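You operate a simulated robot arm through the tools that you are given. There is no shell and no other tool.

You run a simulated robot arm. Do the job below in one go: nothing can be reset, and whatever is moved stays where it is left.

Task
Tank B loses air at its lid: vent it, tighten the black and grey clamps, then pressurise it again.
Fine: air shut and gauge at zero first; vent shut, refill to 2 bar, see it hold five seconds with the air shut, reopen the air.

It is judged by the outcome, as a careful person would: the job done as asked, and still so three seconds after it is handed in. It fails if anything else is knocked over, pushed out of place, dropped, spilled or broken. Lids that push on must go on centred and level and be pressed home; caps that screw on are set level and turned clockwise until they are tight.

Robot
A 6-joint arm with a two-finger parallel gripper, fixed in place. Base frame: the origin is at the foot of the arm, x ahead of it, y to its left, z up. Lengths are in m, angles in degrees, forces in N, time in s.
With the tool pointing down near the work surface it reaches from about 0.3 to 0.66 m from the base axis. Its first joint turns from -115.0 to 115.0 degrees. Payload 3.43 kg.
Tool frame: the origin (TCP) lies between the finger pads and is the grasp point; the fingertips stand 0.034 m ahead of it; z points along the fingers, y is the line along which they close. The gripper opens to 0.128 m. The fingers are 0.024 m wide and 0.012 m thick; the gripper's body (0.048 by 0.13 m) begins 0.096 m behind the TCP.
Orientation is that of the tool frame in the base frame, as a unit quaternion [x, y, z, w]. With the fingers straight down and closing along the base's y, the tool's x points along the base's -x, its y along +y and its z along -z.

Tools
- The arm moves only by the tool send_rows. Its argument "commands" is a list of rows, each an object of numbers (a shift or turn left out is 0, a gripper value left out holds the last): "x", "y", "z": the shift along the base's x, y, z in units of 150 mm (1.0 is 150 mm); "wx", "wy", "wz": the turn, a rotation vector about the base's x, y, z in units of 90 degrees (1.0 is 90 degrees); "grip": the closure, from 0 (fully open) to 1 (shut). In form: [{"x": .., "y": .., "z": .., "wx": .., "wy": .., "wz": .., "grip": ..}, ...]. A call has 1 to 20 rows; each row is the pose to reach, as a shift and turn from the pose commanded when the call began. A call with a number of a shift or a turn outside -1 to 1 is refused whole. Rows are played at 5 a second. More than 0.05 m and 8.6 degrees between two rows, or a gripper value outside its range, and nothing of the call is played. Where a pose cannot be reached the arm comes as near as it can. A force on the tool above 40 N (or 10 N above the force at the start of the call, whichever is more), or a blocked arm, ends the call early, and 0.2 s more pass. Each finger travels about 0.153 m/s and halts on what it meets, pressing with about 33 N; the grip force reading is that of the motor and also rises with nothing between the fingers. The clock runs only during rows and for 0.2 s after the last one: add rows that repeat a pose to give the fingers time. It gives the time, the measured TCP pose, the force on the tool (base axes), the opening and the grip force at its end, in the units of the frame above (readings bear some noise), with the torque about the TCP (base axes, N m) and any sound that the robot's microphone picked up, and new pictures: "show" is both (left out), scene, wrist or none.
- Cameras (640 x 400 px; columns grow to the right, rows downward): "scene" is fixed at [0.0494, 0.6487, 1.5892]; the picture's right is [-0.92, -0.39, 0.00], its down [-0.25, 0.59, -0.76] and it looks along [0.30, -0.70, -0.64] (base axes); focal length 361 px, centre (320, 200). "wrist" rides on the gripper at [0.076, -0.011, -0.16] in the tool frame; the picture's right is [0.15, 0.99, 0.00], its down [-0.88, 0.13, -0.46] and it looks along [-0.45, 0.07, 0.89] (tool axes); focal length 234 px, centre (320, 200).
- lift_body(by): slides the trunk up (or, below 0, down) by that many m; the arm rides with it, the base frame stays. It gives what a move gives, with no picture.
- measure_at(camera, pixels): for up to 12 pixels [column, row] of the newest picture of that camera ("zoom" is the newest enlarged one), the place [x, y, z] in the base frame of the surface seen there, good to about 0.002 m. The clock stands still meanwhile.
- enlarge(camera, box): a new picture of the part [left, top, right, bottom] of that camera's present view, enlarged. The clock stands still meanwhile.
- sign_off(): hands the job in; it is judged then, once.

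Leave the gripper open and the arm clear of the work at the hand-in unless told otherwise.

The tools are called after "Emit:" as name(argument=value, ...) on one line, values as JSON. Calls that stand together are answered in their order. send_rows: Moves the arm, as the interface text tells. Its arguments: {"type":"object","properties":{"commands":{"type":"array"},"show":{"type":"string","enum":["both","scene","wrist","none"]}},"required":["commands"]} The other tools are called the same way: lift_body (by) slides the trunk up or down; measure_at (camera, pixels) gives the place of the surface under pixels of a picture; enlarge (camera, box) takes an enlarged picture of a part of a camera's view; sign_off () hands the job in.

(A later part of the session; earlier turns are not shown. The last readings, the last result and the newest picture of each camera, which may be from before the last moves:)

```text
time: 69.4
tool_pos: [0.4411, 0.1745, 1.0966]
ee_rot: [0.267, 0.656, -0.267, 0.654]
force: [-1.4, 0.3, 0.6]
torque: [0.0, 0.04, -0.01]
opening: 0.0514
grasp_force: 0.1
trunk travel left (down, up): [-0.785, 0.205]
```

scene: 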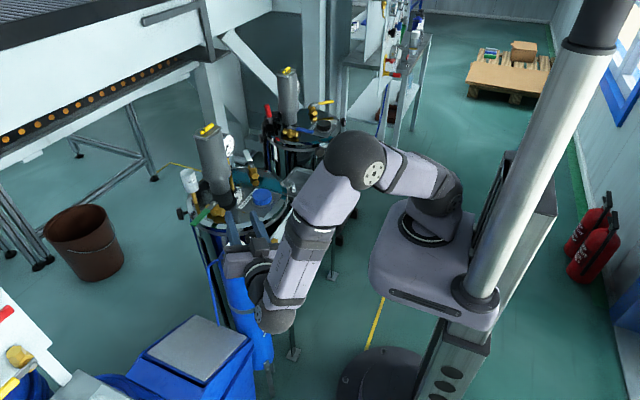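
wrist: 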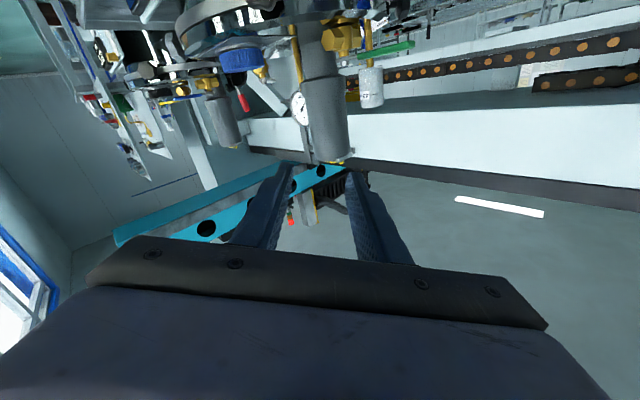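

Roll undone at z 1.097. Now I'll pitch the tool back to pointing down, 90° in 12 small steps.

Emit:
send_rows(commands=[{"grip": 0.6, "wx": 0.059, "wy": 0.059, "z": 0.03}, {"grip": 0.6, "wx": 0.118, "wy": 0.118, "z": 0.06}, {"grip": 0.6, "wx": 0.177, "wy": 0.177, "z": 0.09, "y": -0.05}, {"grip": 0.6, "wx": 0.236, "wy": 0.236, "z": 0.12, "y": -0.1}, {"grip": 0.6, "wx": 0.295, "wy": 0.295, "z": 0.15, "y": -0.15}, {"grip": 0.6, "wx": 0.354, "wy": 0.354, "z": 0.18, "y": -0.2}, {"grip": 0.6, "wx": 0.413, "wy": 0.413, "z": 0.21, "y": -0.25}, {"grip": 0.6, "wx": 0.472, "wy": 0.472, "z": 0.24, "y": -0.3}, {"grip": 0.6, "wx": 0.531, "wy": 0.531, "z": 0.27, "y": -0.35}, {"grip": 0.6, "wx": 0.59, "wy": 0.59, "z": 0.27, "y": -0.4}, {"grip": 0.6, "wx": 0.649, "wy": 0.649, "z": 0.27, "y": -0.45}, {"grip": 0.6, "wx": 0.707, "wy": 0.707, "z": 0.27, "y": -0.5}])

```text
time: 72.0
tool_pos: [0.4417, 0.0975, 1.137]
ee_rot: [0.382, 0.924, 0.007, -0.001]
force: [-0.1, -0.4, -0.8]
torque: [0.0, 0.01, -0.04]
opening: 0.0511
grasp_force: 0.1
trunk travel left (down, up): [-0.785, 0.205]
```

scene: 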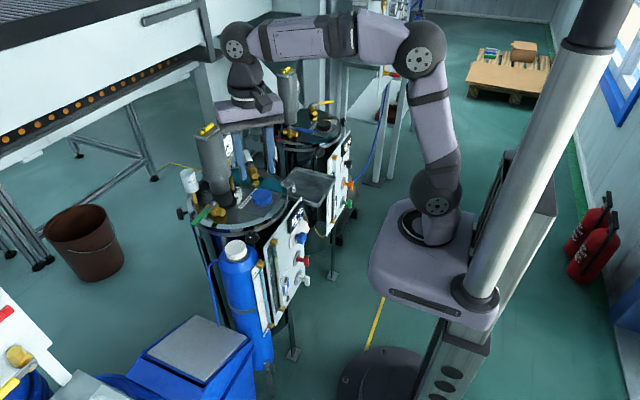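
wrist: 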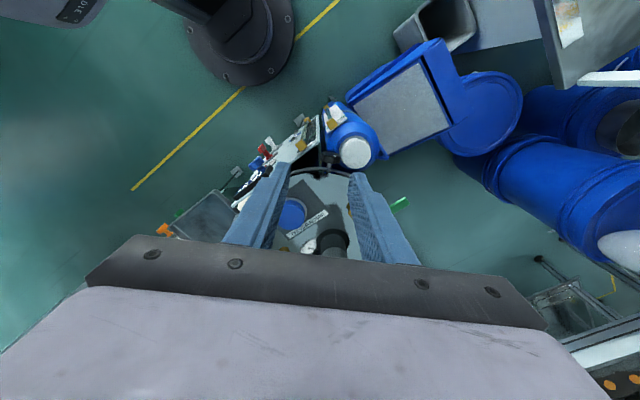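

The tool is down, with yaw at -45°. Now I'll yaw +180° in two calls at this clear spot.

Emit:
send_rows(commands=[{"grip": 0.6, "wz": 0.09}, {"grip": 0.6, "wz": 0.18}, {"grip": 0.6, "wz": 0.27}, {"grip": 0.6, "wz": 0.36}, {"grip": 0.6, "wz": 0.45}, {"grip": 0.6, "wz": 0.54}, {"grip": 0.6, "wz": 0.63}, {"grip": 0.6, "wz": 0.72}, {"grip": 0.6, "wz": 0.81}, {"grip": 0.6, "wz": 0.9}, {"grip": 0.6, "wz": 0.99}], show="none")

```text
time: 74.4
tool_pos: [0.4409, 0.0979, 1.1383]
ee_rot: [-0.376, 0.927, 0.004, -0.003]
force: [0.0, -1.2, 0.4]
torque: [0.01, -0.02, -0.01]
opening: 0.0511
grasp_force: 0.0
trunk travel left (down, up): [-0.785, 0.205]
```

Yaw is +44° now. I'll continue another +90°.

Emit:
send_rows(commands=[{"grip": 0.6, "wz": 0.09, "y": 0.02}, {"grip": 0.6, "wz": 0.18, "y": 0.04}, {"grip": 0.6, "wz": 0.27, "y": 0.06}, {"grip": 0.6, "wz": 0.36, "y": 0.08}, {"grip": 0.6, "wz": 0.45, "y": 0.1}, {"grip": 0.6, "wz": 0.54, "y": 0.12}, {"grip": 0.6, "wz": 0.63, "y": 0.14}, {"grip": 0.6, "wz": 0.72, "y": 0.16}, {"grip": 0.6, "wz": 0.81, "y": 0.18}, {"grip": 0.6, "wz": 0.9, "y": 0.2}, {"grip": 0.6, "wz": 0.98, "y": 0.2}, {"grip": 0.6, "wz": 1.0, "y": 0.2}])

```text
time: 77.0
tool_pos: [0.4413, 0.1291, 1.1386]
ee_rot: [0.921, -0.39, 0.001, 0.005]
force: [0.1, 0.0, 0.3]
torque: [-0.01, -0.02, 0.02]
opening: 0.0511
grasp_force: 0.1
trunk travel left (down, up): [-0.785, 0.205]
```

scene: 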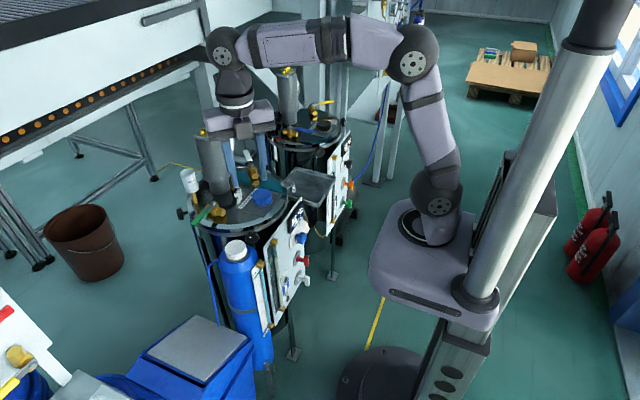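
wrist: 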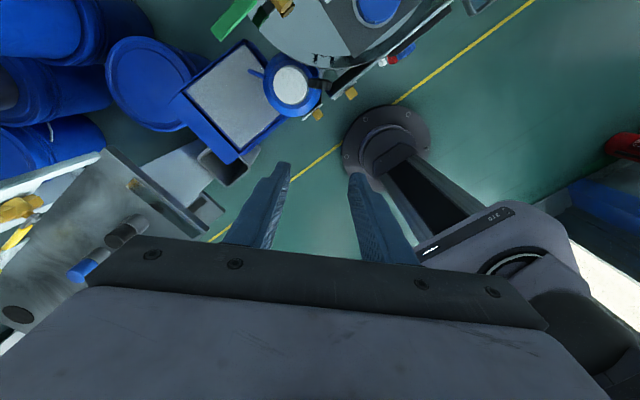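

Yaw is +134° with the camera on the inner side. I'll pitch up to horizontal towards the lid centre, in two stages.

Emit:
send_rows(commands=[{"grip": 0.6, "wx": -0.059, "wy": -0.059}, {"grip": 0.6, "wx": -0.118, "wy": -0.118}, {"grip": 0.6, "wx": -0.177, "wy": -0.177}, {"grip": 0.6, "wx": -0.236, "wy": -0.236}, {"grip": 0.6, "wx": -0.295, "wy": -0.295}, {"grip": 0.6, "wx": -0.354, "wy": -0.354}, {"grip": 0.6, "wx": -0.413, "wy": -0.413, "z": -0.06}, {"grip": 0.6, "wx": -0.472, "wy": -0.472, "z": -0.15}, {"grip": 0.6, "wx": -0.531, "wy": -0.531, "z": -0.27}])

```text
time: 79.0
tool_pos: [0.4412, 0.131, 1.0969]
ee_rot: [0.762, -0.327, 0.517, 0.213]
force: [-0.2, -0.2, -0.5]
torque: [-0.01, 0.01, -0.04]
opening: 0.0512
grasp_force: 0.1
trunk travel left (down, up): [-0.785, 0.205]
```

scene: 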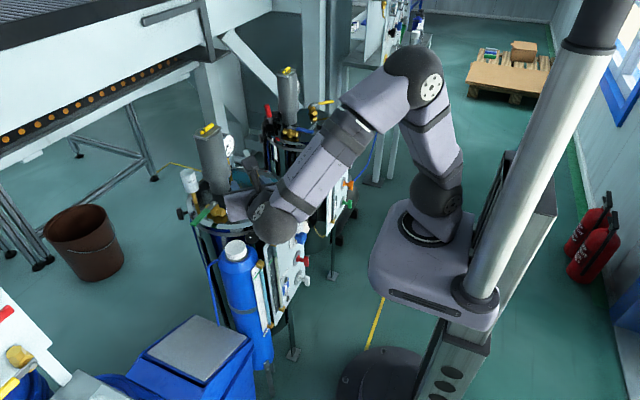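
wrist: 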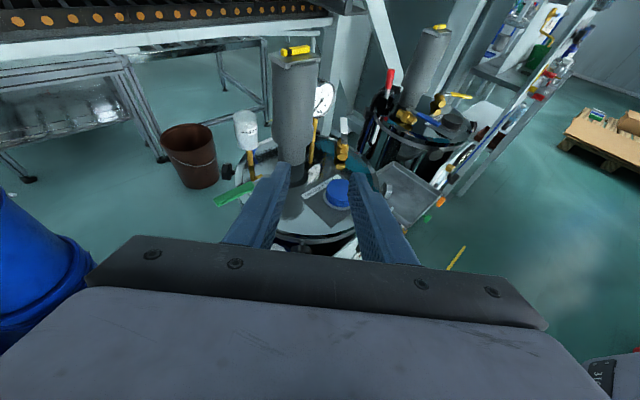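

The view is upright and clear. I'll finish the pitch and go to the standoff at z≈1.0.

Emit:
send_rows(commands=[{"grip": 0.6, "wx": -0.055, "wy": -0.055, "z": -0.15, "x": -0.03, "y": 0.03}, {"grip": 0.6, "wx": -0.11, "wy": -0.11, "z": -0.3, "x": -0.06, "y": 0.07}, {"grip": 0.6, "wx": -0.174, "wy": -0.174, "wz": 0.007, "z": -0.48, "x": -0.108, "y": 0.12}, {"grip": 0.6, "wx": -0.174, "wy": -0.174, "wz": 0.007, "z": -0.646, "x": -0.108, "y": 0.12}])

```text
time: 80.0
tool_pos: [0.4269, 0.1477, 1.001]
ee_rot: [0.651, -0.275, 0.656, 0.265]
force: [-0.4, 0.3, -0.3]
torque: [-0.01, 0.02, -0.01]
opening: 0.0512
grasp_force: 0.1
trunk travel left (down, up): [-0.785, 0.205]
```

scene: 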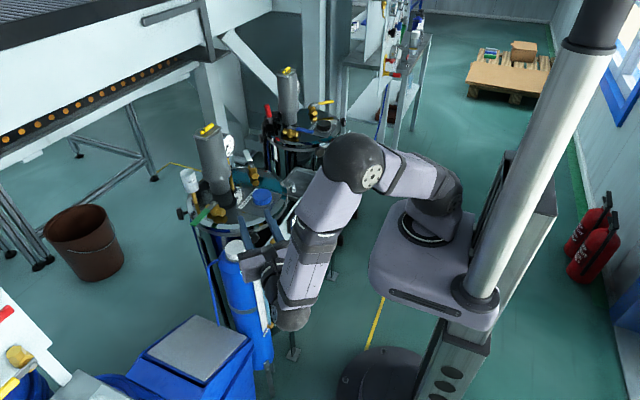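
wrist: 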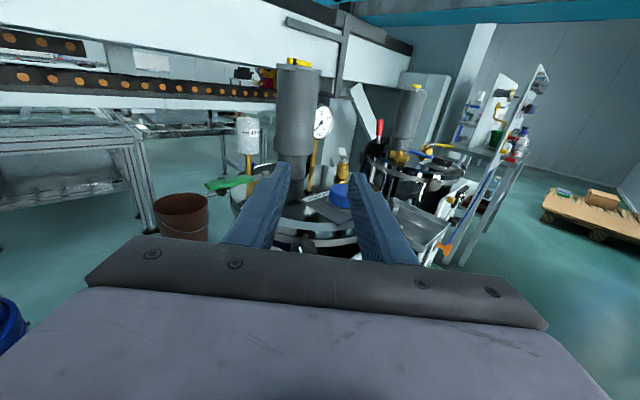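

The standoff pose is good (tool level, aimed along the clamp axis). This time I'll lower the whole trunk by 0.135 m so the arm's posture doesn't change.

Emit:
lift_body(by=-0.135)

Emit:
send_rows(commands=[{"grip": 0.62}])

Emit:
enlarge(camera="wrist", box=[270, 120, 370, 200])

```text
time: 81.6
tool_pos: [0.4263, 0.1466, 0.8679]
ee_rot: [0.651, -0.276, 0.655, 0.264]
force: [0.9, 0.9, -0.9]
torque: [0.01, 0.03, 0.0]
opening: 0.0511
grasp_force: 0.1
trunk travel left (down, up): [-0.65, 0.34]
```

```text
time: 82.0
tool_pos: [0.4269, 0.147, 0.8671]
ee_rot: [0.652, -0.276, 0.655, 0.265]
force: [0.2, -0.3, 0.3]
torque: [-0.04, 0.01, -0.02]
opening: 0.0486
grasp_force: 0.1
trunk travel left (down, up): [-0.65, 0.34]
```

scene: 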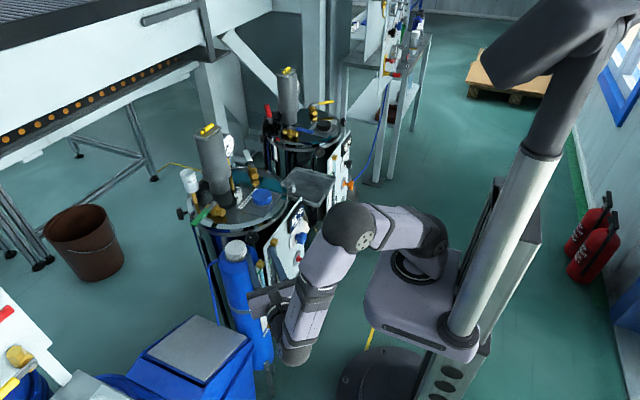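
wrist: 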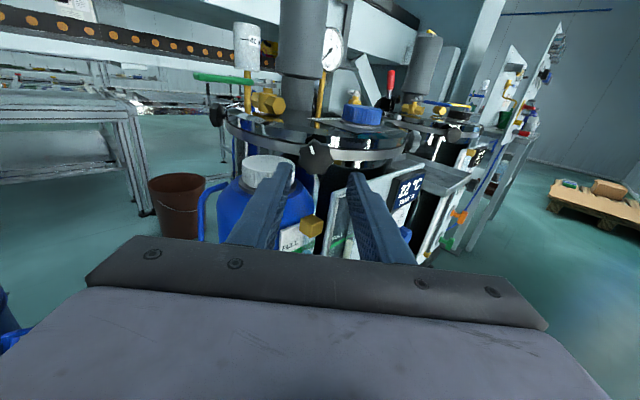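

```text
5.00 times, centred on (320, 160) of wrist
```

zoom: 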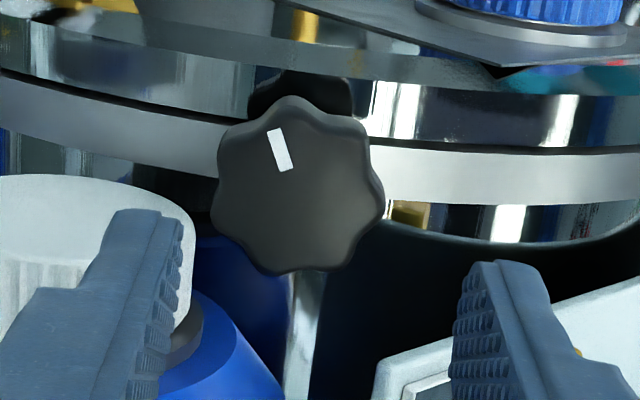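

The trunk move worked; the black knob is straight ahead at about (316, 157). I'll measure its centre and edges, the canister cap and the panel corner.

Emit:
measure_at(camera="zoom", pixels=[[298, 187], [298, 105], [292, 265], [220, 190], [378, 190], [100, 180], [185, 215], [185, 290], [210, 340], [300, 350], [400, 360], [560, 300]])

```text
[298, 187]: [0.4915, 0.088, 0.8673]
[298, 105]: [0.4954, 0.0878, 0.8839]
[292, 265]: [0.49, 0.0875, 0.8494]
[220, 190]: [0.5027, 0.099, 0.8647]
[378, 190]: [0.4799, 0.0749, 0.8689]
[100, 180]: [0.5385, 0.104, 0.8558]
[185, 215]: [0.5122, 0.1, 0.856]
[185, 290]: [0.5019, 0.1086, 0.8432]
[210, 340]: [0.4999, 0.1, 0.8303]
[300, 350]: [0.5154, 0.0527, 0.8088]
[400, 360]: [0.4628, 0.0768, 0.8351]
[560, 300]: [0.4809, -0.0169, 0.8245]
```

The black knob's axis is 3.6 mm to my left, at z≈0.8665. The panel corner and the canister both leave room for a bite from +18° to +78°. I'll first test that roll range out here at the standoff, with nothing gripped.

Emit:
send_rows(commands=[{"grip": 0.64, "x": 0.017, "y": 0.017, "z": -0.006, "wx": 0.0613, "wy": -0.0613}, {"grip": 0.64, "x": 0.017, "y": 0.017, "z": -0.006, "wx": 0.1226, "wy": -0.1226}, {"grip": 0.64, "x": 0.017, "y": 0.017, "z": -0.006, "wx": 0.1839, "wy": -0.1839}, {"grip": 0.64, "x": 0.017, "y": 0.017, "z": -0.006, "wx": 0.2452, "wy": -0.2452}, {"grip": 0.64, "x": 0.017, "y": 0.017, "z": -0.006, "wx": 0.3065, "wy": -0.3065}, {"grip": 0.64, "x": 0.017, "y": 0.017, "z": -0.006, "wx": 0.3678, "wy": -0.3678}, {"grip": 0.64, "x": 0.017, "y": 0.017, "z": -0.006, "wx": 0.4291, "wy": -0.4291}, {"grip": 0.64, "x": 0.017, "y": 0.017, "z": -0.006, "wx": 0.4904, "wy": -0.4904}, {"grip": 0.64, "x": 0.017, "y": 0.017, "z": -0.006, "wx": 0.5517, "wy": -0.5517}, {"grip": 0.64, "x": 0.017, "y": 0.017, "z": -0.006, "wx": 0.613, "wy": -0.613}], show="wrist")

```text
time: 84.2
tool_pos: [0.4293, 0.1509, 0.8658]
ee_rot: [0.332, -0.624, 0.676, -0.208]
force: [-0.8, 0.2, 0.4]
torque: [0.0, -0.02, 0.01]
opening: 0.0462
grasp_force: 0.1
trunk travel left (down, up): [-0.65, 0.34]
```

wrist: 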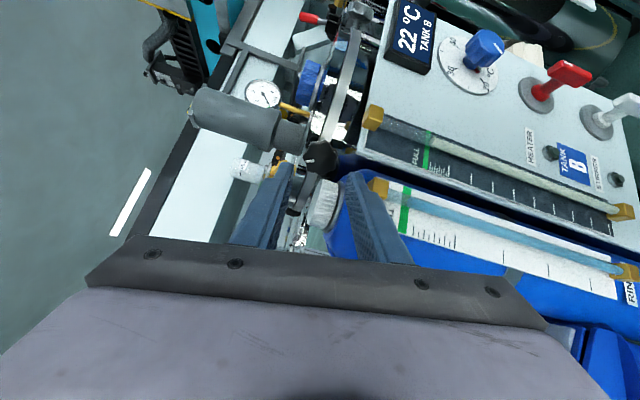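

The full roll range works. I'll roll back to +18° and approach part of the way.

Emit:
send_rows(commands=[{"grip": 0.64, "wx": -0.0589, "wy": 0.0589}, {"grip": 0.64, "wx": -0.1178, "wy": 0.1178}, {"grip": 0.64, "wx": -0.1767, "wy": 0.1767}, {"grip": 0.64, "wx": -0.2356, "wy": 0.2356}, {"grip": 0.64, "wx": -0.2945, "wy": 0.2945}, {"grip": 0.64, "wx": -0.3534, "wy": 0.3534}, {"grip": 0.64, "wx": -0.4123, "wy": 0.4123}, {"grip": 0.64, "wx": -0.4714, "wy": 0.4714}, {"grip": 0.64, "wx": -0.4714, "wy": 0.4714, "x": 0.1, "y": -0.1}, {"grip": 0.64, "wx": -0.4714, "wy": 0.4714, "x": 0.2, "y": -0.2}, {"grip": 0.64, "wx": -0.4714, "wy": 0.4714, "x": 0.2215, "y": -0.2215}], show="wrist")

Emit:
enlarge(camera="wrist", box=[240, 100, 400, 230])

```text
time: 86.6
tool_pos: [0.4613, 0.1158, 0.866]
ee_rot: [0.6, -0.374, 0.689, 0.159]
force: [0.5, -0.5, -0.6]
torque: [0.01, 0.03, 0.05]
opening: 0.046
grasp_force: 0.0
trunk travel left (down, up): [-0.65, 0.34]
```

wrist: 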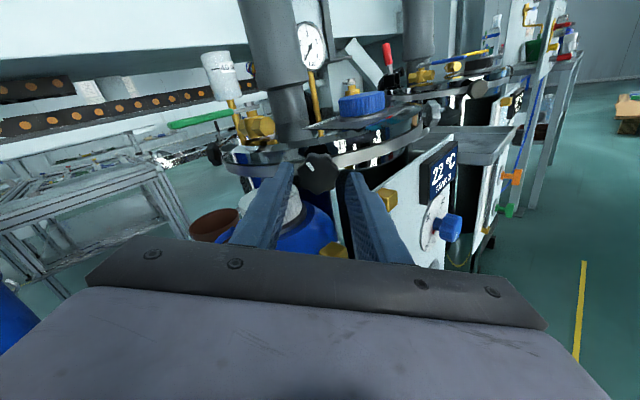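

```text
3.08 times, centred on (320, 165) of wrist
```

zoom: 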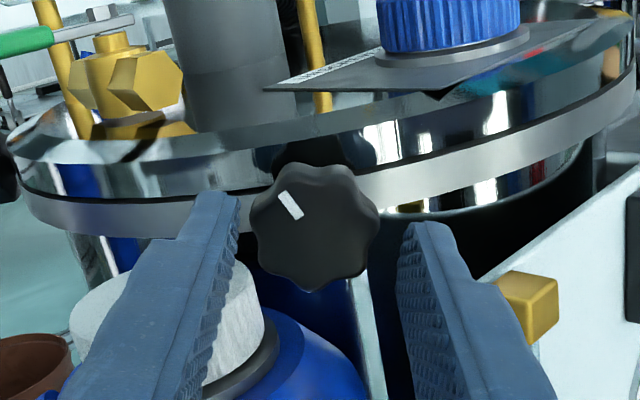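

The knob is nicely between the tips and the left finger passes above the white cap. I'll slide in the last 24 mm and close.

Emit:
send_rows(commands=[{"grip": 0.64, "x": 0.06, "y": -0.05}, {"grip": 0.64, "x": 0.117, "y": -0.107}, {"grip": 0.64, "x": 0.117, "y": -0.107}, {"grip": 1.0, "x": 0.117, "y": -0.107}, {"grip": 1.0, "x": 0.117, "y": -0.107}], show="wrist")

Emit:
enlarge(camera="wrist", box=[260, 120, 380, 240])

```text
time: 87.8
tool_pos: [0.4803, 0.1003, 0.8653]
ee_rot: [0.601, -0.373, 0.689, 0.158]
force: [-0.4, -0.1, -1.1]
torque: [-0.05, -0.07, -0.06]
opening: 0.0374
grasp_force: 45.2
trunk travel left (down, up): [-0.65, 0.34]
```

wrist: 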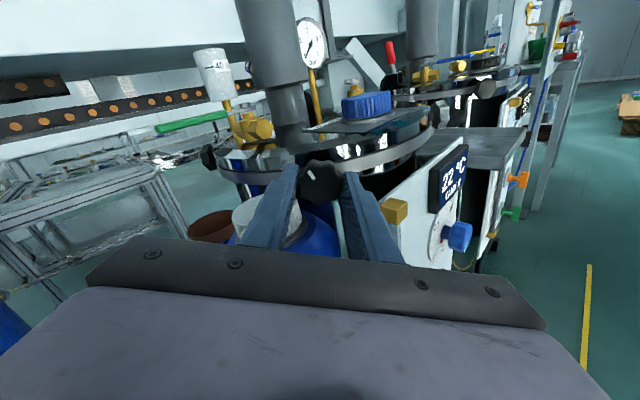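

```text
3.33 times, centred on (320, 180) of wrist
```

zoom: 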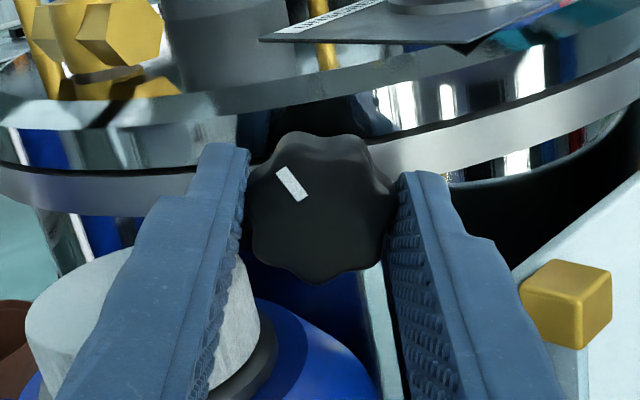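

The grip is very well centred, with only about 1 N of force. Mark angle in view ≈ -49°. Now I'll turn clockwise 60°.

Emit:
send_rows(commands=[{"grip": 1.0, "wx": 0.0589, "wy": -0.0589}, {"grip": 1.0, "wx": 0.1178, "wy": -0.1178}, {"grip": 1.0, "wx": 0.1767, "wy": -0.1767}, {"grip": 1.0, "wx": 0.2356, "wy": -0.2356}, {"grip": 1.0, "wx": 0.2945, "wy": -0.2945}, {"grip": 1.0, "wx": 0.3534, "wy": -0.3534}, {"grip": 1.0, "wx": 0.4123, "wy": -0.4123}, {"grip": 1.0, "wx": 0.4714, "wy": -0.4714}], show="wrist")

Emit:
enlarge(camera="wrist", box=[260, 120, 380, 240])

```text
time: 89.6
tool_pos: [0.4774, 0.0988, 0.8659]
ee_rot: [0.332, -0.623, 0.678, -0.204]
force: [-14.9, -11.0, 4.9]
torque: [-0.88, 1.92, 1.47]
opening: 0.0369
grasp_force: 44.9
trunk travel left (down, up): [-0.65, 0.34]
```

wrist: 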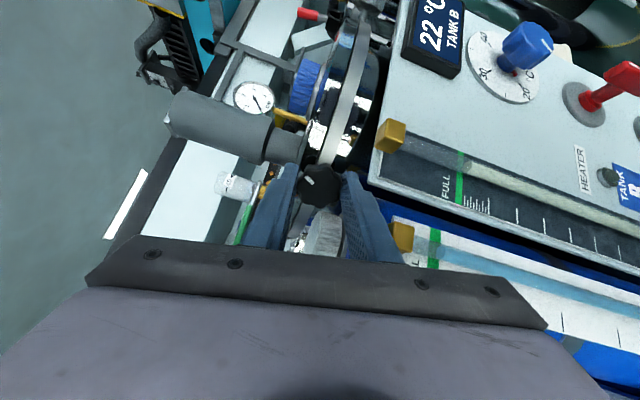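

```text
3.33 times, centred on (320, 180) of wrist
```

zoom: 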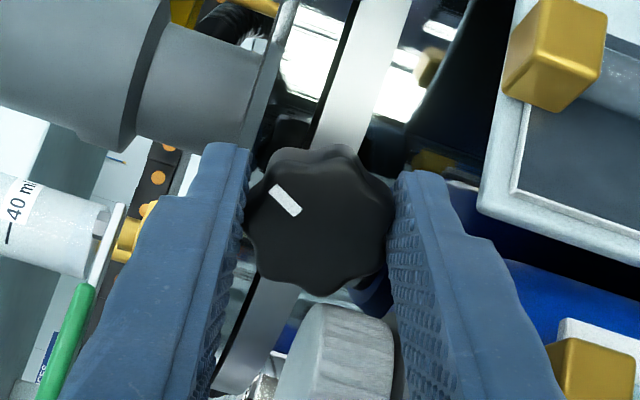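

The axial torque is now about 2 N·m after about 49° of turn, with an 18 N side force. I want to make sure the lower finger isn't bearing on the canister, so I'll look closely.

Emit:
enlarge(camera="wrist", box=[300, 170, 360, 220])

Emit:
enlarge(camera="scene", box=[215, 220, 295, 290])

Emit:
measure_at(camera="wrist", pixels=[[322, 235], [310, 225], [330, 225], [337, 240], [345, 215], [352, 200], [340, 195], [320, 190], [338, 205]])

```text
8.00 times, centred on (330, 195) of wrist
```

zoom: 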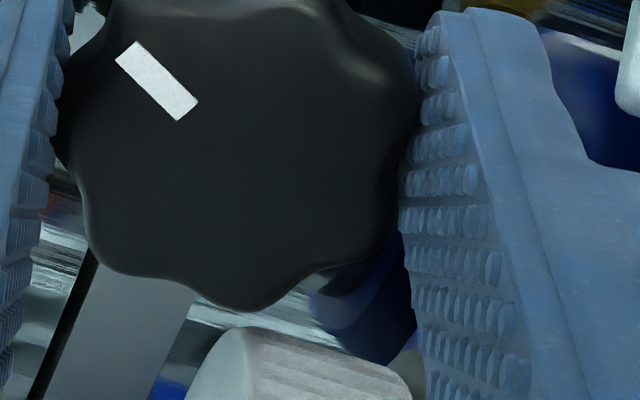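

```text
5.71 times, centred on (255, 255) of scene
```

zoom: 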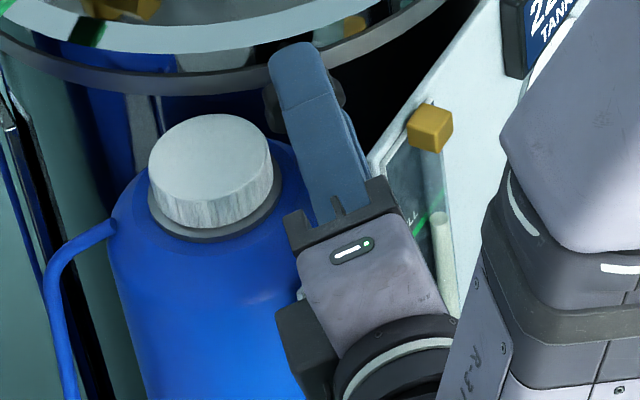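

```text
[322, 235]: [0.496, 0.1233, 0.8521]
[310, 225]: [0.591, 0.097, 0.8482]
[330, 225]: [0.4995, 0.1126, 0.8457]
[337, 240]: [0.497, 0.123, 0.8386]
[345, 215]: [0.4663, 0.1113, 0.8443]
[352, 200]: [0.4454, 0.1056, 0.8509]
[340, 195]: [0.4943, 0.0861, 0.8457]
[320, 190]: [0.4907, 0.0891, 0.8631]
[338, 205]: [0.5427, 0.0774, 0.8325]
```

I see no contact with the canister: the finger clears the cap and collar. The side force comes from uneven lobe contact. I'll release, rotate back and see where the mark stands.

Emit:
send_rows(commands=[{"grip": 0.64}, {"grip": 0.64}, {"grip": 0.64, "wx": -0.0589, "wy": 0.0589}, {"grip": 0.64, "wx": -0.1178, "wy": 0.1178}, {"grip": 0.64, "wx": -0.1767, "wy": 0.1767}, {"grip": 0.64, "wx": -0.2356, "wy": 0.2356}, {"grip": 0.64, "wx": -0.2945, "wy": 0.2945}, {"grip": 0.64, "wx": -0.3534, "wy": 0.3534}, {"grip": 0.64, "wx": -0.4123, "wy": 0.4123}, {"grip": 0.64, "wx": -0.4714, "wy": 0.4714}, {"grip": 0.64, "wx": -0.4714, "wy": 0.4714}], show="wrist")

Emit:
enlarge(camera="wrist", box=[260, 120, 380, 240])

```text
time: 92.0
tool_pos: [0.4791, 0.0999, 0.8659]
ee_rot: [0.601, -0.373, 0.689, 0.16]
force: [-0.7, 0.1, -0.3]
torque: [-0.03, -0.05, -0.01]
opening: 0.0465
grasp_force: 0.0
trunk travel left (down, up): [-0.65, 0.34]
```

wrist: 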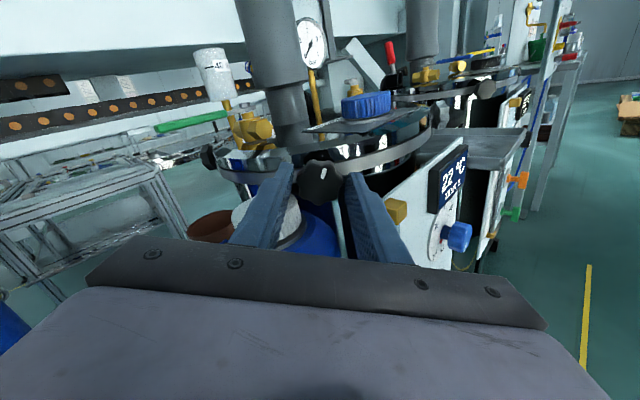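

```text
3.33 times, centred on (320, 180) of wrist
```

zoom: 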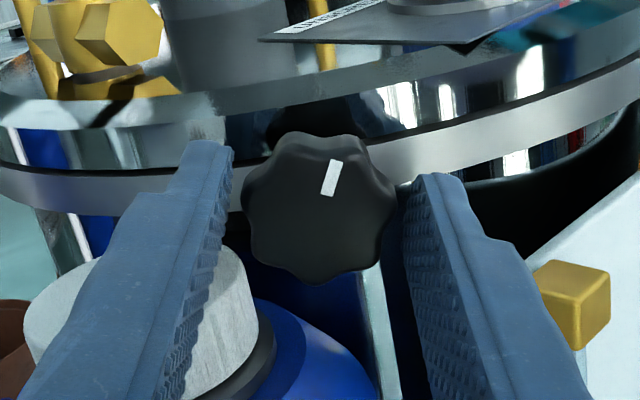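

The mark advanced about 58°, with almost no slip, and torque was building at the end. I'll grip and turn again to see if it goes further.

Emit:
send_rows(commands=[{"grip": 1.0}, {"grip": 1.0}, {"grip": 1.0}, {"grip": 1.0, "wx": 0.0589, "wy": -0.0589}, {"grip": 1.0, "wx": 0.1178, "wy": -0.1178}, {"grip": 1.0, "wx": 0.1767, "wy": -0.1767}], show="wrist")

Emit:
enlarge(camera="wrist", box=[260, 120, 380, 240])

```text
time: 93.4
tool_pos: [0.4798, 0.1008, 0.8654]
ee_rot: [0.515, -0.485, 0.707, 0.02]
force: [-0.4, -4.7, 1.9]
torque: [0.33, 0.34, 0.84]
opening: 0.0375
grasp_force: 45.3
trunk travel left (down, up): [-0.65, 0.34]
```

wrist: 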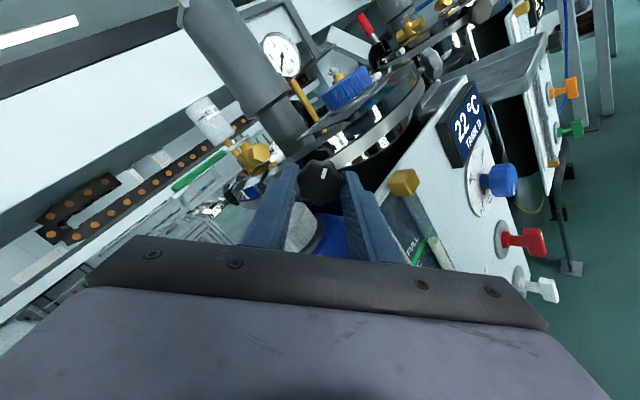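

```text
3.33 times, centred on (320, 180) of wrist
```

zoom: 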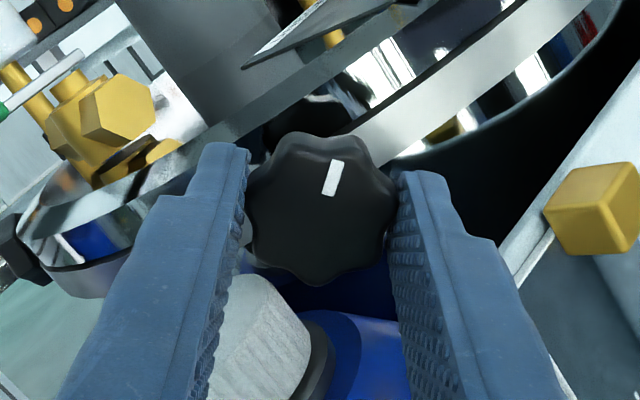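

It's still turning freely: another 22° with no axial torque. So the earlier torque at the end of the bite came from something else near +78° roll. I'll continue only a little further, to roll +55°, and watch.

Emit:
send_rows(commands=[{"grip": 1.0, "wx": 0.0589, "wy": -0.0589}, {"grip": 1.0, "wx": 0.1178, "wy": -0.1178}], show="wrist")

Emit:
enlarge(camera="wrist", box=[260, 120, 380, 240])

```text
time: 94.0
tool_pos: [0.4785, 0.1003, 0.8645]
ee_rot: [0.448, -0.547, 0.704, -0.072]
force: [1.1, -5.8, 1.4]
torque: [0.33, 0.38, 0.23]
opening: 0.0374
grasp_force: 44.9
trunk travel left (down, up): [-0.65, 0.34]
```

wrist: 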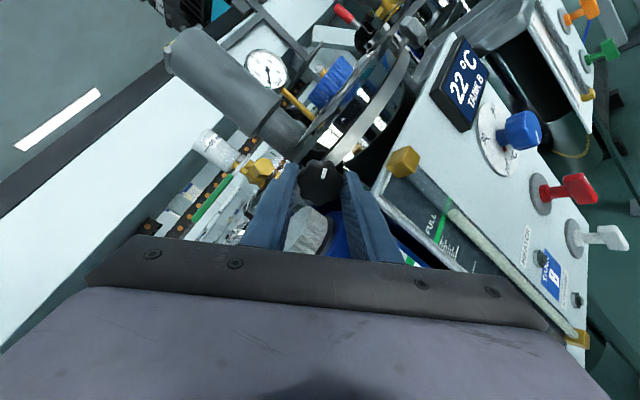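

```text
3.33 times, centred on (320, 180) of wrist
```

zoom: 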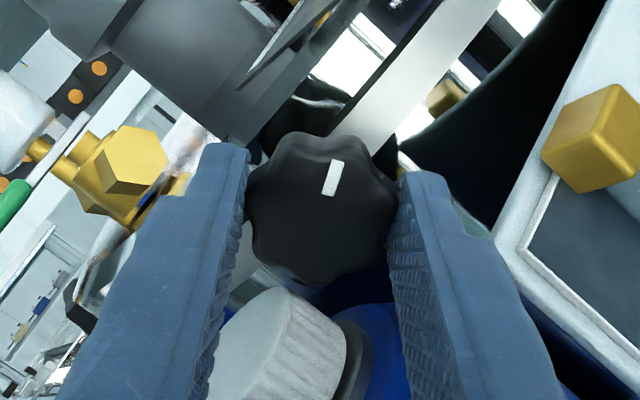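

Still no axial torque; the knob is turning freely (about 95° so far). I'll go 7° more, then release and rewind for another bite.

Emit:
send_rows(commands=[{"grip": 1.0, "wx": 0.0589, "wy": -0.0589}], show="none")

Emit:
send_rows(commands=[{"grip": 0.64}, {"grip": 0.64}, {"grip": 0.64, "wx": -0.0589, "wy": 0.0589}, {"grip": 0.64, "wx": -0.1178, "wy": 0.1178}, {"grip": 0.64, "wx": -0.1767, "wy": 0.1767}, {"grip": 0.64, "wx": -0.2356, "wy": 0.2356}, {"grip": 0.64, "wx": -0.2945, "wy": 0.2945}, {"grip": 0.64, "wx": -0.3534, "wy": 0.3534}, {"grip": 0.64, "wx": -0.3534, "wy": 0.3534}], show="wrist")

Emit:
enlarge(camera="wrist", box=[260, 120, 380, 240])

```text
time: 94.4
tool_pos: [0.4791, 0.1011, 0.8651]
ee_rot: [0.41, -0.576, 0.697, -0.116]
force: [2.3, -8.0, -0.2]
torque: [-0.06, -0.01, 0.31]
opening: 0.0373
grasp_force: 44.6
trunk travel left (down, up): [-0.65, 0.34]
```

```text
time: 96.4
tool_pos: [0.4797, 0.1004, 0.8651]
ee_rot: [0.601, -0.373, 0.689, 0.16]
force: [0.2, -0.1, 0.4]
torque: [0.01, 0.02, 0.0]
opening: 0.0461
grasp_force: 0.1
trunk travel left (down, up): [-0.65, 0.34]
```

wrist: 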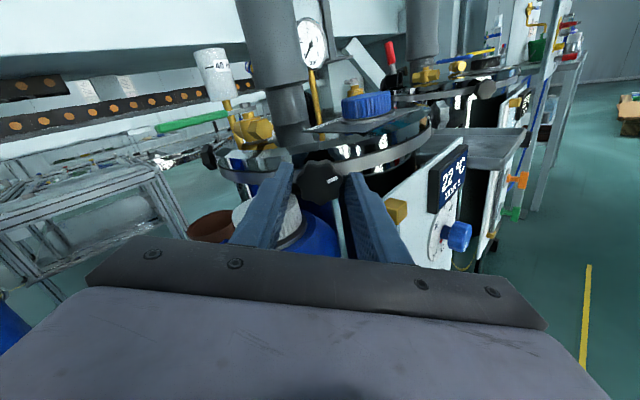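

```text
3.33 times, centred on (320, 180) of wrist
```

zoom: 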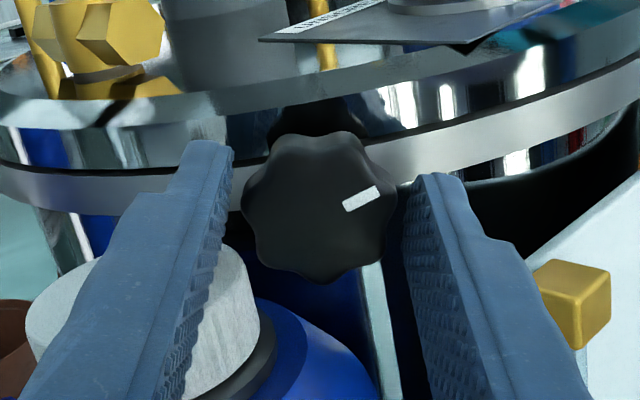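

The mark advanced again, about 105° in total. Next bite: grip and turn 45°.

Emit:
send_rows(commands=[{"grip": 1.0}, {"grip": 1.0}, {"grip": 1.0}, {"grip": 1.0, "wx": 0.0589, "wy": -0.0589}, {"grip": 1.0, "wx": 0.1178, "wy": -0.1178}, {"grip": 1.0, "wx": 0.1767, "wy": -0.1767}], show="wrist")

Emit:
enlarge(camera="wrist", box=[260, 120, 380, 240])

```text
time: 97.8
tool_pos: [0.4802, 0.1005, 0.8648]
ee_rot: [0.517, -0.482, 0.707, 0.021]
force: [0.9, 2.4, 0.0]
torque: [-0.94, 0.83, -0.23]
opening: 0.0372
grasp_force: 45.1
trunk travel left (down, up): [-0.65, 0.34]
```

wrist: 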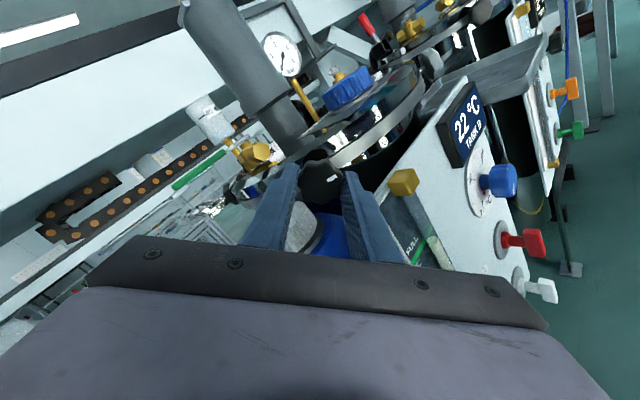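

```text
3.33 times, centred on (320, 180) of wrist
```

zoom: 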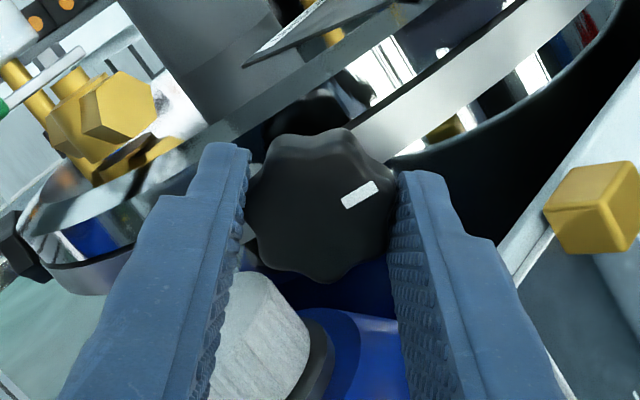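

Axial torque is now 1.25 N·m. I'll push another 15° and see whether the knob still moves or only the fingers slip.

Emit:
send_rows(commands=[{"grip": 1.0, "wx": 0.0589, "wy": -0.0589}, {"grip": 1.0, "wx": 0.1178, "wy": -0.1178}], show="wrist")

Emit:
enlarge(camera="wrist", box=[260, 120, 380, 240])

```text
time: 98.4
tool_pos: [0.4789, 0.1, 0.8651]
ee_rot: [0.449, -0.547, 0.703, -0.071]
force: [-2.5, 0.7, -1.6]
torque: [-0.41, 0.57, -0.16]
opening: 0.0376
grasp_force: 45.0
trunk travel left (down, up): [-0.65, 0.34]
```

wrist: 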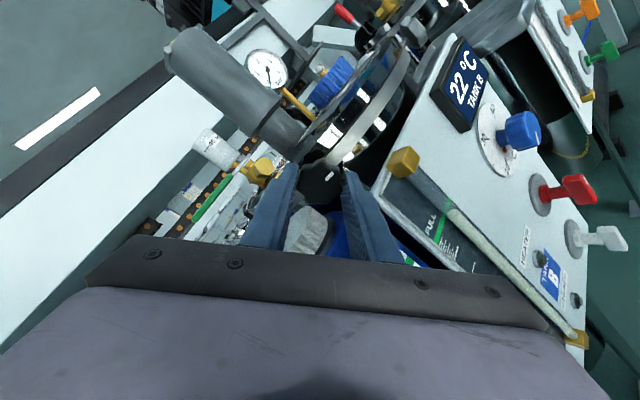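

```text
3.33 times, centred on (320, 180) of wrist
```

zoom: 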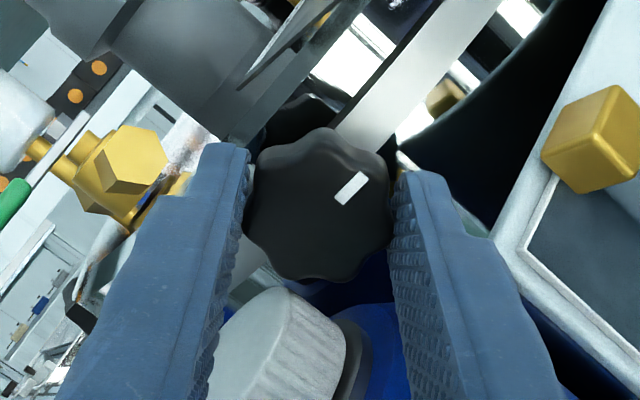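

The knob stayed still while the fingers slipped about 19°: it's at its tight stop. I'll do one confirming bite: release, rewind, grip and turn again.

Emit:
send_rows(commands=[{"grip": 0.64}, {"grip": 0.64}, {"grip": 0.64, "wx": -0.0589, "wy": 0.0589}, {"grip": 0.64, "wx": -0.1178, "wy": 0.1178}, {"grip": 0.64, "wx": -0.1767, "wy": 0.1767}, {"grip": 0.64, "wx": -0.2356, "wy": 0.2356}, {"grip": 0.64, "wx": -0.2945, "wy": 0.2945}, {"grip": 0.64, "wx": -0.2945, "wy": 0.2945}, {"grip": 1.0, "wx": -0.2945, "wy": 0.2945}, {"grip": 1.0, "wx": -0.2945, "wy": 0.2945}, {"grip": 1.0, "wx": -0.2945, "wy": 0.2945}], show="wrist")

Emit:
enlarge(camera="wrist", box=[260, 120, 380, 240])

```text
time: 100.8
tool_pos: [0.4796, 0.1, 0.8652]
ee_rot: [0.601, -0.374, 0.689, 0.16]
force: [0.8, 0.9, 1.3]
torque: [-0.21, 0.39, 0.06]
opening: 0.0373
grasp_force: 44.6
trunk travel left (down, up): [-0.65, 0.34]
```

wrist: 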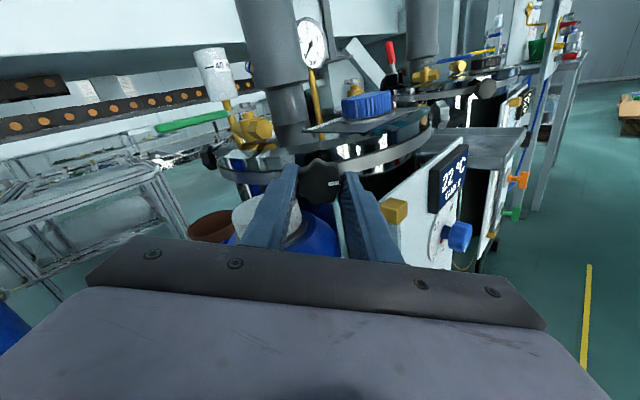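

```text
3.33 times, centred on (320, 180) of wrist
```

zoom: 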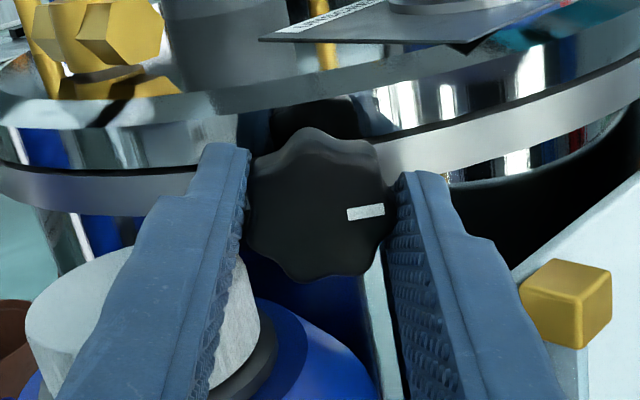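

Mark long-axis at about 78°. Now I'll turn 22° to confirm it no longer moves.

Emit:
send_rows(commands=[{"grip": 1.0, "wx": 0.0589, "wy": -0.0589}, {"grip": 1.0, "wx": 0.1178, "wy": -0.1178}, {"grip": 1.0, "wx": 0.1767, "wy": -0.1767}], show="wrist")

Emit:
enlarge(camera="wrist", box=[260, 120, 380, 240])

```text
time: 101.6
tool_pos: [0.4789, 0.1013, 0.8664]
ee_rot: [0.517, -0.482, 0.707, 0.022]
force: [1.9, 0.1, 0.7]
torque: [-0.91, 0.82, -0.12]
opening: 0.0373
grasp_force: 45.1
trunk travel left (down, up): [-0.65, 0.34]
```

wrist: 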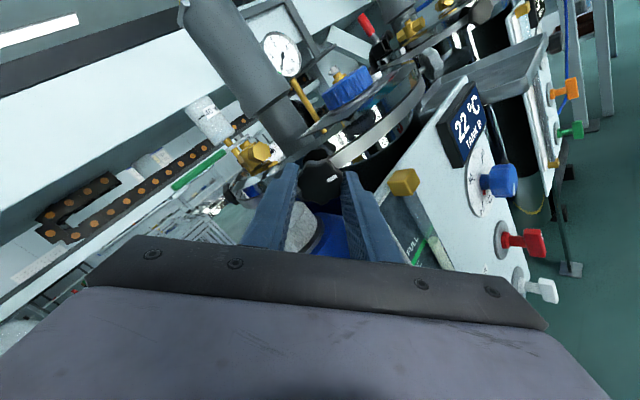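

```text
3.33 times, centred on (320, 180) of wrist
```

zoom: 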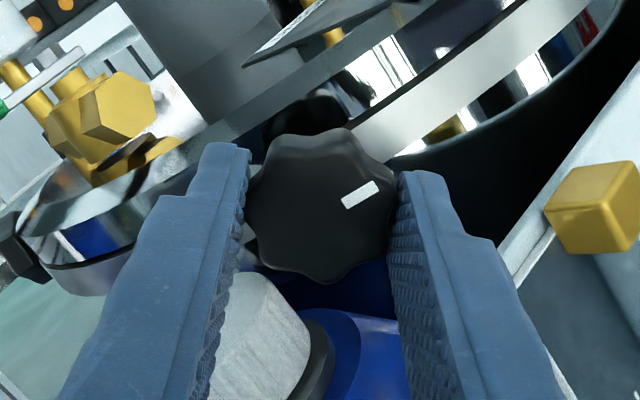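

The mark returned to the same angle as at the end of the last bite and the fingers slipped at 1.2 N·m: the black clamp is tight. I'll open and draw straight back, then check the canister and knob.

Emit:
send_rows(commands=[{"grip": 0.62}, {"grip": 0.62}, {"grip": 0.62, "x": -0.11, "y": 0.11}, {"grip": 0.62, "x": -0.22, "y": 0.22}, {"grip": 0.62, "x": -0.33, "y": 0.33}, {"grip": 0.62, "x": -0.33, "y": 0.33, "wx": -0.0589, "wy": 0.0589}, {"grip": 0.62, "x": -0.33, "y": 0.33, "wx": -0.1178, "wy": 0.1178}, {"grip": 0.62, "x": -0.33, "y": 0.33, "wx": -0.1767, "wy": 0.1767}, {"grip": 0.62, "x": -0.33, "y": 0.33, "wx": -0.2356, "wy": 0.2356}, {"grip": 0.62, "x": -0.33, "y": 0.33, "wx": -0.3181, "wy": 0.3181}])

```text
refused: row 10 steps farther than a row can; nothing moved
```

Emit:
send_rows(commands=[{"grip": 0.62}, {"grip": 0.62}, {"grip": 0.62, "x": -0.11, "y": 0.11}, {"grip": 0.62, "x": -0.22, "y": 0.22}, {"grip": 0.62, "x": -0.33, "y": 0.33}, {"grip": 0.62, "x": -0.33, "y": 0.33, "wx": -0.0589, "wy": 0.0589}, {"grip": 0.62, "x": -0.33, "y": 0.33, "wx": -0.1178, "wy": 0.1178}, {"grip": 0.62, "x": -0.33, "y": 0.33, "wx": -0.1767, "wy": 0.1767}, {"grip": 0.62, "x": -0.33, "y": 0.33, "wx": -0.2356, "wy": 0.2356}, {"grip": 0.62, "x": -0.33, "y": 0.33, "wx": -0.2945, "wy": 0.2945}, {"grip": 0.62, "x": -0.33, "y": 0.33, "wx": -0.3181, "wy": 0.3181}])

Emit:
enlarge(camera="wrist", box=[250, 100, 390, 210])

Emit:
enlarge(camera="scene", box=[205, 185, 325, 285])

```text
time: 104.0
tool_pos: [0.43, 0.1506, 0.8662]
ee_rot: [0.652, -0.273, 0.655, 0.265]
force: [-1.0, -0.2, -0.1]
torque: [0.0, -0.03, 0.05]
opening: 0.0485
grasp_force: 0.1
trunk travel left (down, up): [-0.65, 0.34]
```

scene: 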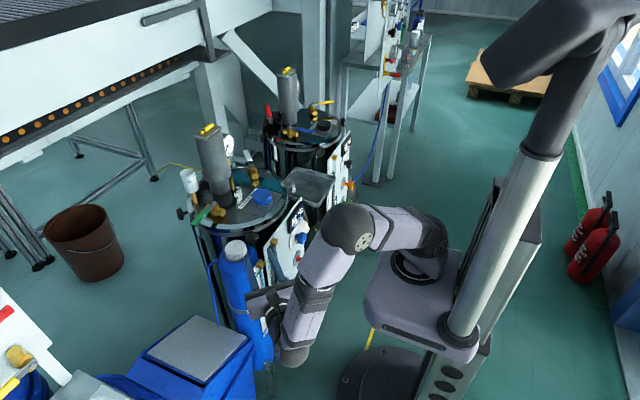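
wrist: 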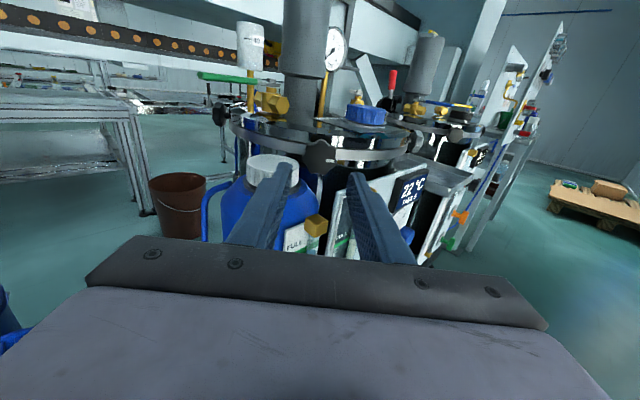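

```text
3.64 times, centred on (320, 155) of wrist
```

zoom: 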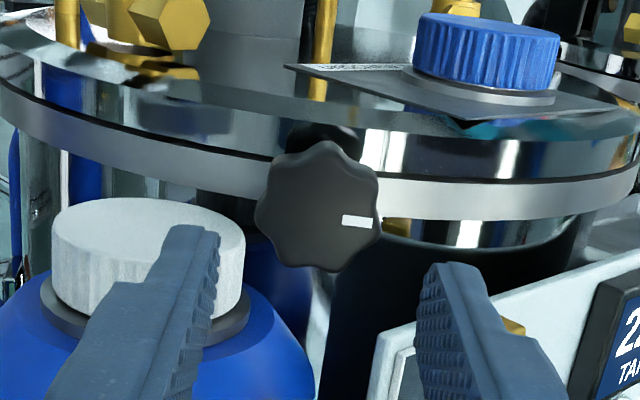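

```text
4.00 times, centred on (265, 235) of scene
```

zoom: 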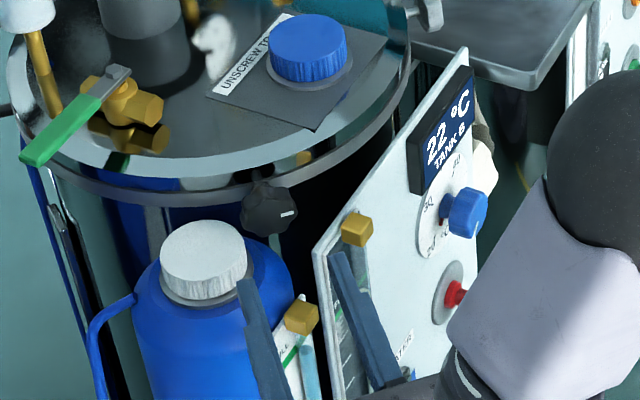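

Both clamps now have their marks at about 3 o'clock. The canister and knob are in place. The next step is to shut the vent (white lever). I'll measure the gauge's extents to keep clear of it, and check the present gauge reading.

Emit:
enlarge(camera="wrist", box=[300, 10, 400, 90])

Emit:
measure_at(camera="zoom", pixels=[[245, 180], [245, 90], [245, 270], [175, 190], [290, 180], [285, 110], [200, 260], [170, 350], [330, 200]])

```text
5.00 times, centred on (350, 50) of wrist
```

zoom: 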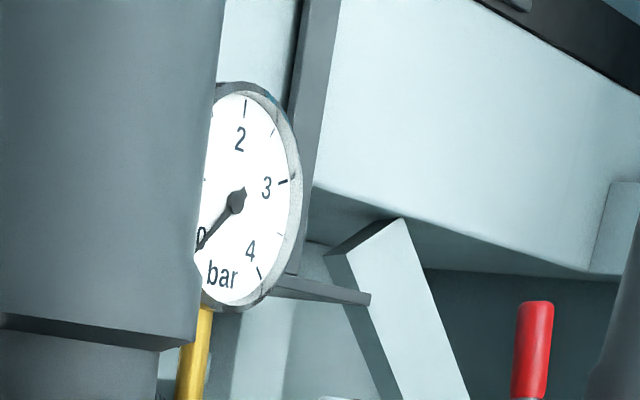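

```text
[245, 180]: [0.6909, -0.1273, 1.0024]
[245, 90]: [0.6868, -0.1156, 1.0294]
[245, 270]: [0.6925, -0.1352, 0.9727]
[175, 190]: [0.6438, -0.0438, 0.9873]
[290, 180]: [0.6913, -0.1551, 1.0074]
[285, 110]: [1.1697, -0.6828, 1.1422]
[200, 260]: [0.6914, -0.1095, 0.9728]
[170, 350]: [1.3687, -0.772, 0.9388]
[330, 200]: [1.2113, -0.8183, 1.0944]
```

The gauge face is vertical at x≈0.691 (z 0.964–1.034) and reads zero. Now I'll raise the trunk back by 0.135 m.

Emit:
lift_body(by=0.135)

Emit:
send_rows(commands=[{"grip": 0.62, "z": 0.1, "wx": 0.059, "wy": 0.059}, {"grip": 0.62, "z": 0.25, "wx": 0.118, "wy": 0.118}, {"grip": 0.62, "z": 0.4, "wx": 0.177, "wy": 0.177}, {"grip": 0.62, "z": 0.55, "wx": 0.236, "wy": 0.236}, {"grip": 0.62, "z": 0.7, "wx": 0.295, "wy": 0.295}, {"grip": 0.62, "z": 0.8, "wx": 0.354, "wy": 0.354}, {"grip": 0.62, "z": 0.85, "wx": 0.413, "wy": 0.413}, {"grip": 0.62, "z": 0.9, "wx": 0.472, "wy": 0.472}, {"grip": 0.62, "z": 0.9, "wx": 0.531, "wy": 0.531}, {"grip": 0.62, "z": 0.9, "wx": 0.59, "wy": 0.59}, {"grip": 0.62, "z": 0.9, "wx": 0.649, "wy": 0.649}, {"grip": 0.62, "z": 0.9, "wx": 0.707, "wy": 0.707}])

```text
time: 105.7
tool_pos: [0.4281, 0.1496, 1.0014]
ee_rot: [0.652, -0.276, 0.655, 0.265]
force: [0.1, -0.4, -0.1]
torque: [0.0, 0.01, -0.04]
opening: 0.0487
grasp_force: 0.0
trunk travel left (down, up): [-0.785, 0.205]
```

```text
time: 108.2
tool_pos: [0.4304, 0.1497, 1.1344]
ee_rot: [0.921, -0.389, -0.001, -0.001]
force: [0.2, 0.0, 1.1]
torque: [0.02, 0.01, -0.02]
opening: 0.0489
grasp_force: 0.1
trunk travel left (down, up): [-0.785, 0.205]
```

scene: 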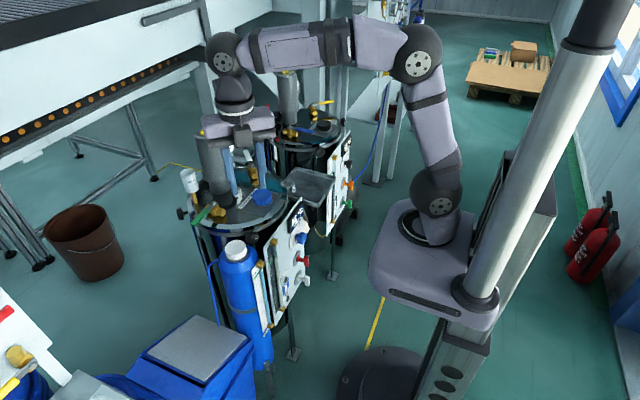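
wrist: 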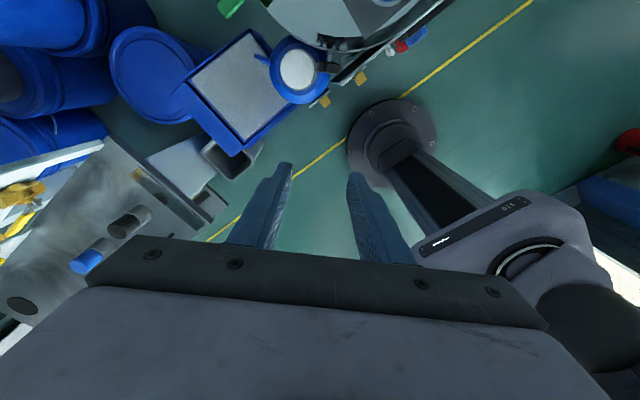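

The tool is down, yaw +134°, which is right for the open white lever at -46°. I'll travel across at x≈0.43, in front of everything, towards the vent side.

Emit:
send_rows(commands=[{"grip": 0.7, "y": -0.25}, {"grip": 0.7, "y": -0.5}, {"grip": 0.7, "y": -0.75}, {"grip": 0.7, "y": -1.0}], show="none")

```text
time: 109.2
tool_pos: [0.4302, -0.0003, 1.1352]
ee_rot: [0.921, -0.39, -0.001, -0.002]
force: [0.6, -0.6, 0.8]
torque: [-0.01, -0.03, 0.02]
opening: 0.0384
grasp_force: 0.1
trunk travel left (down, up): [-0.785, 0.205]
```

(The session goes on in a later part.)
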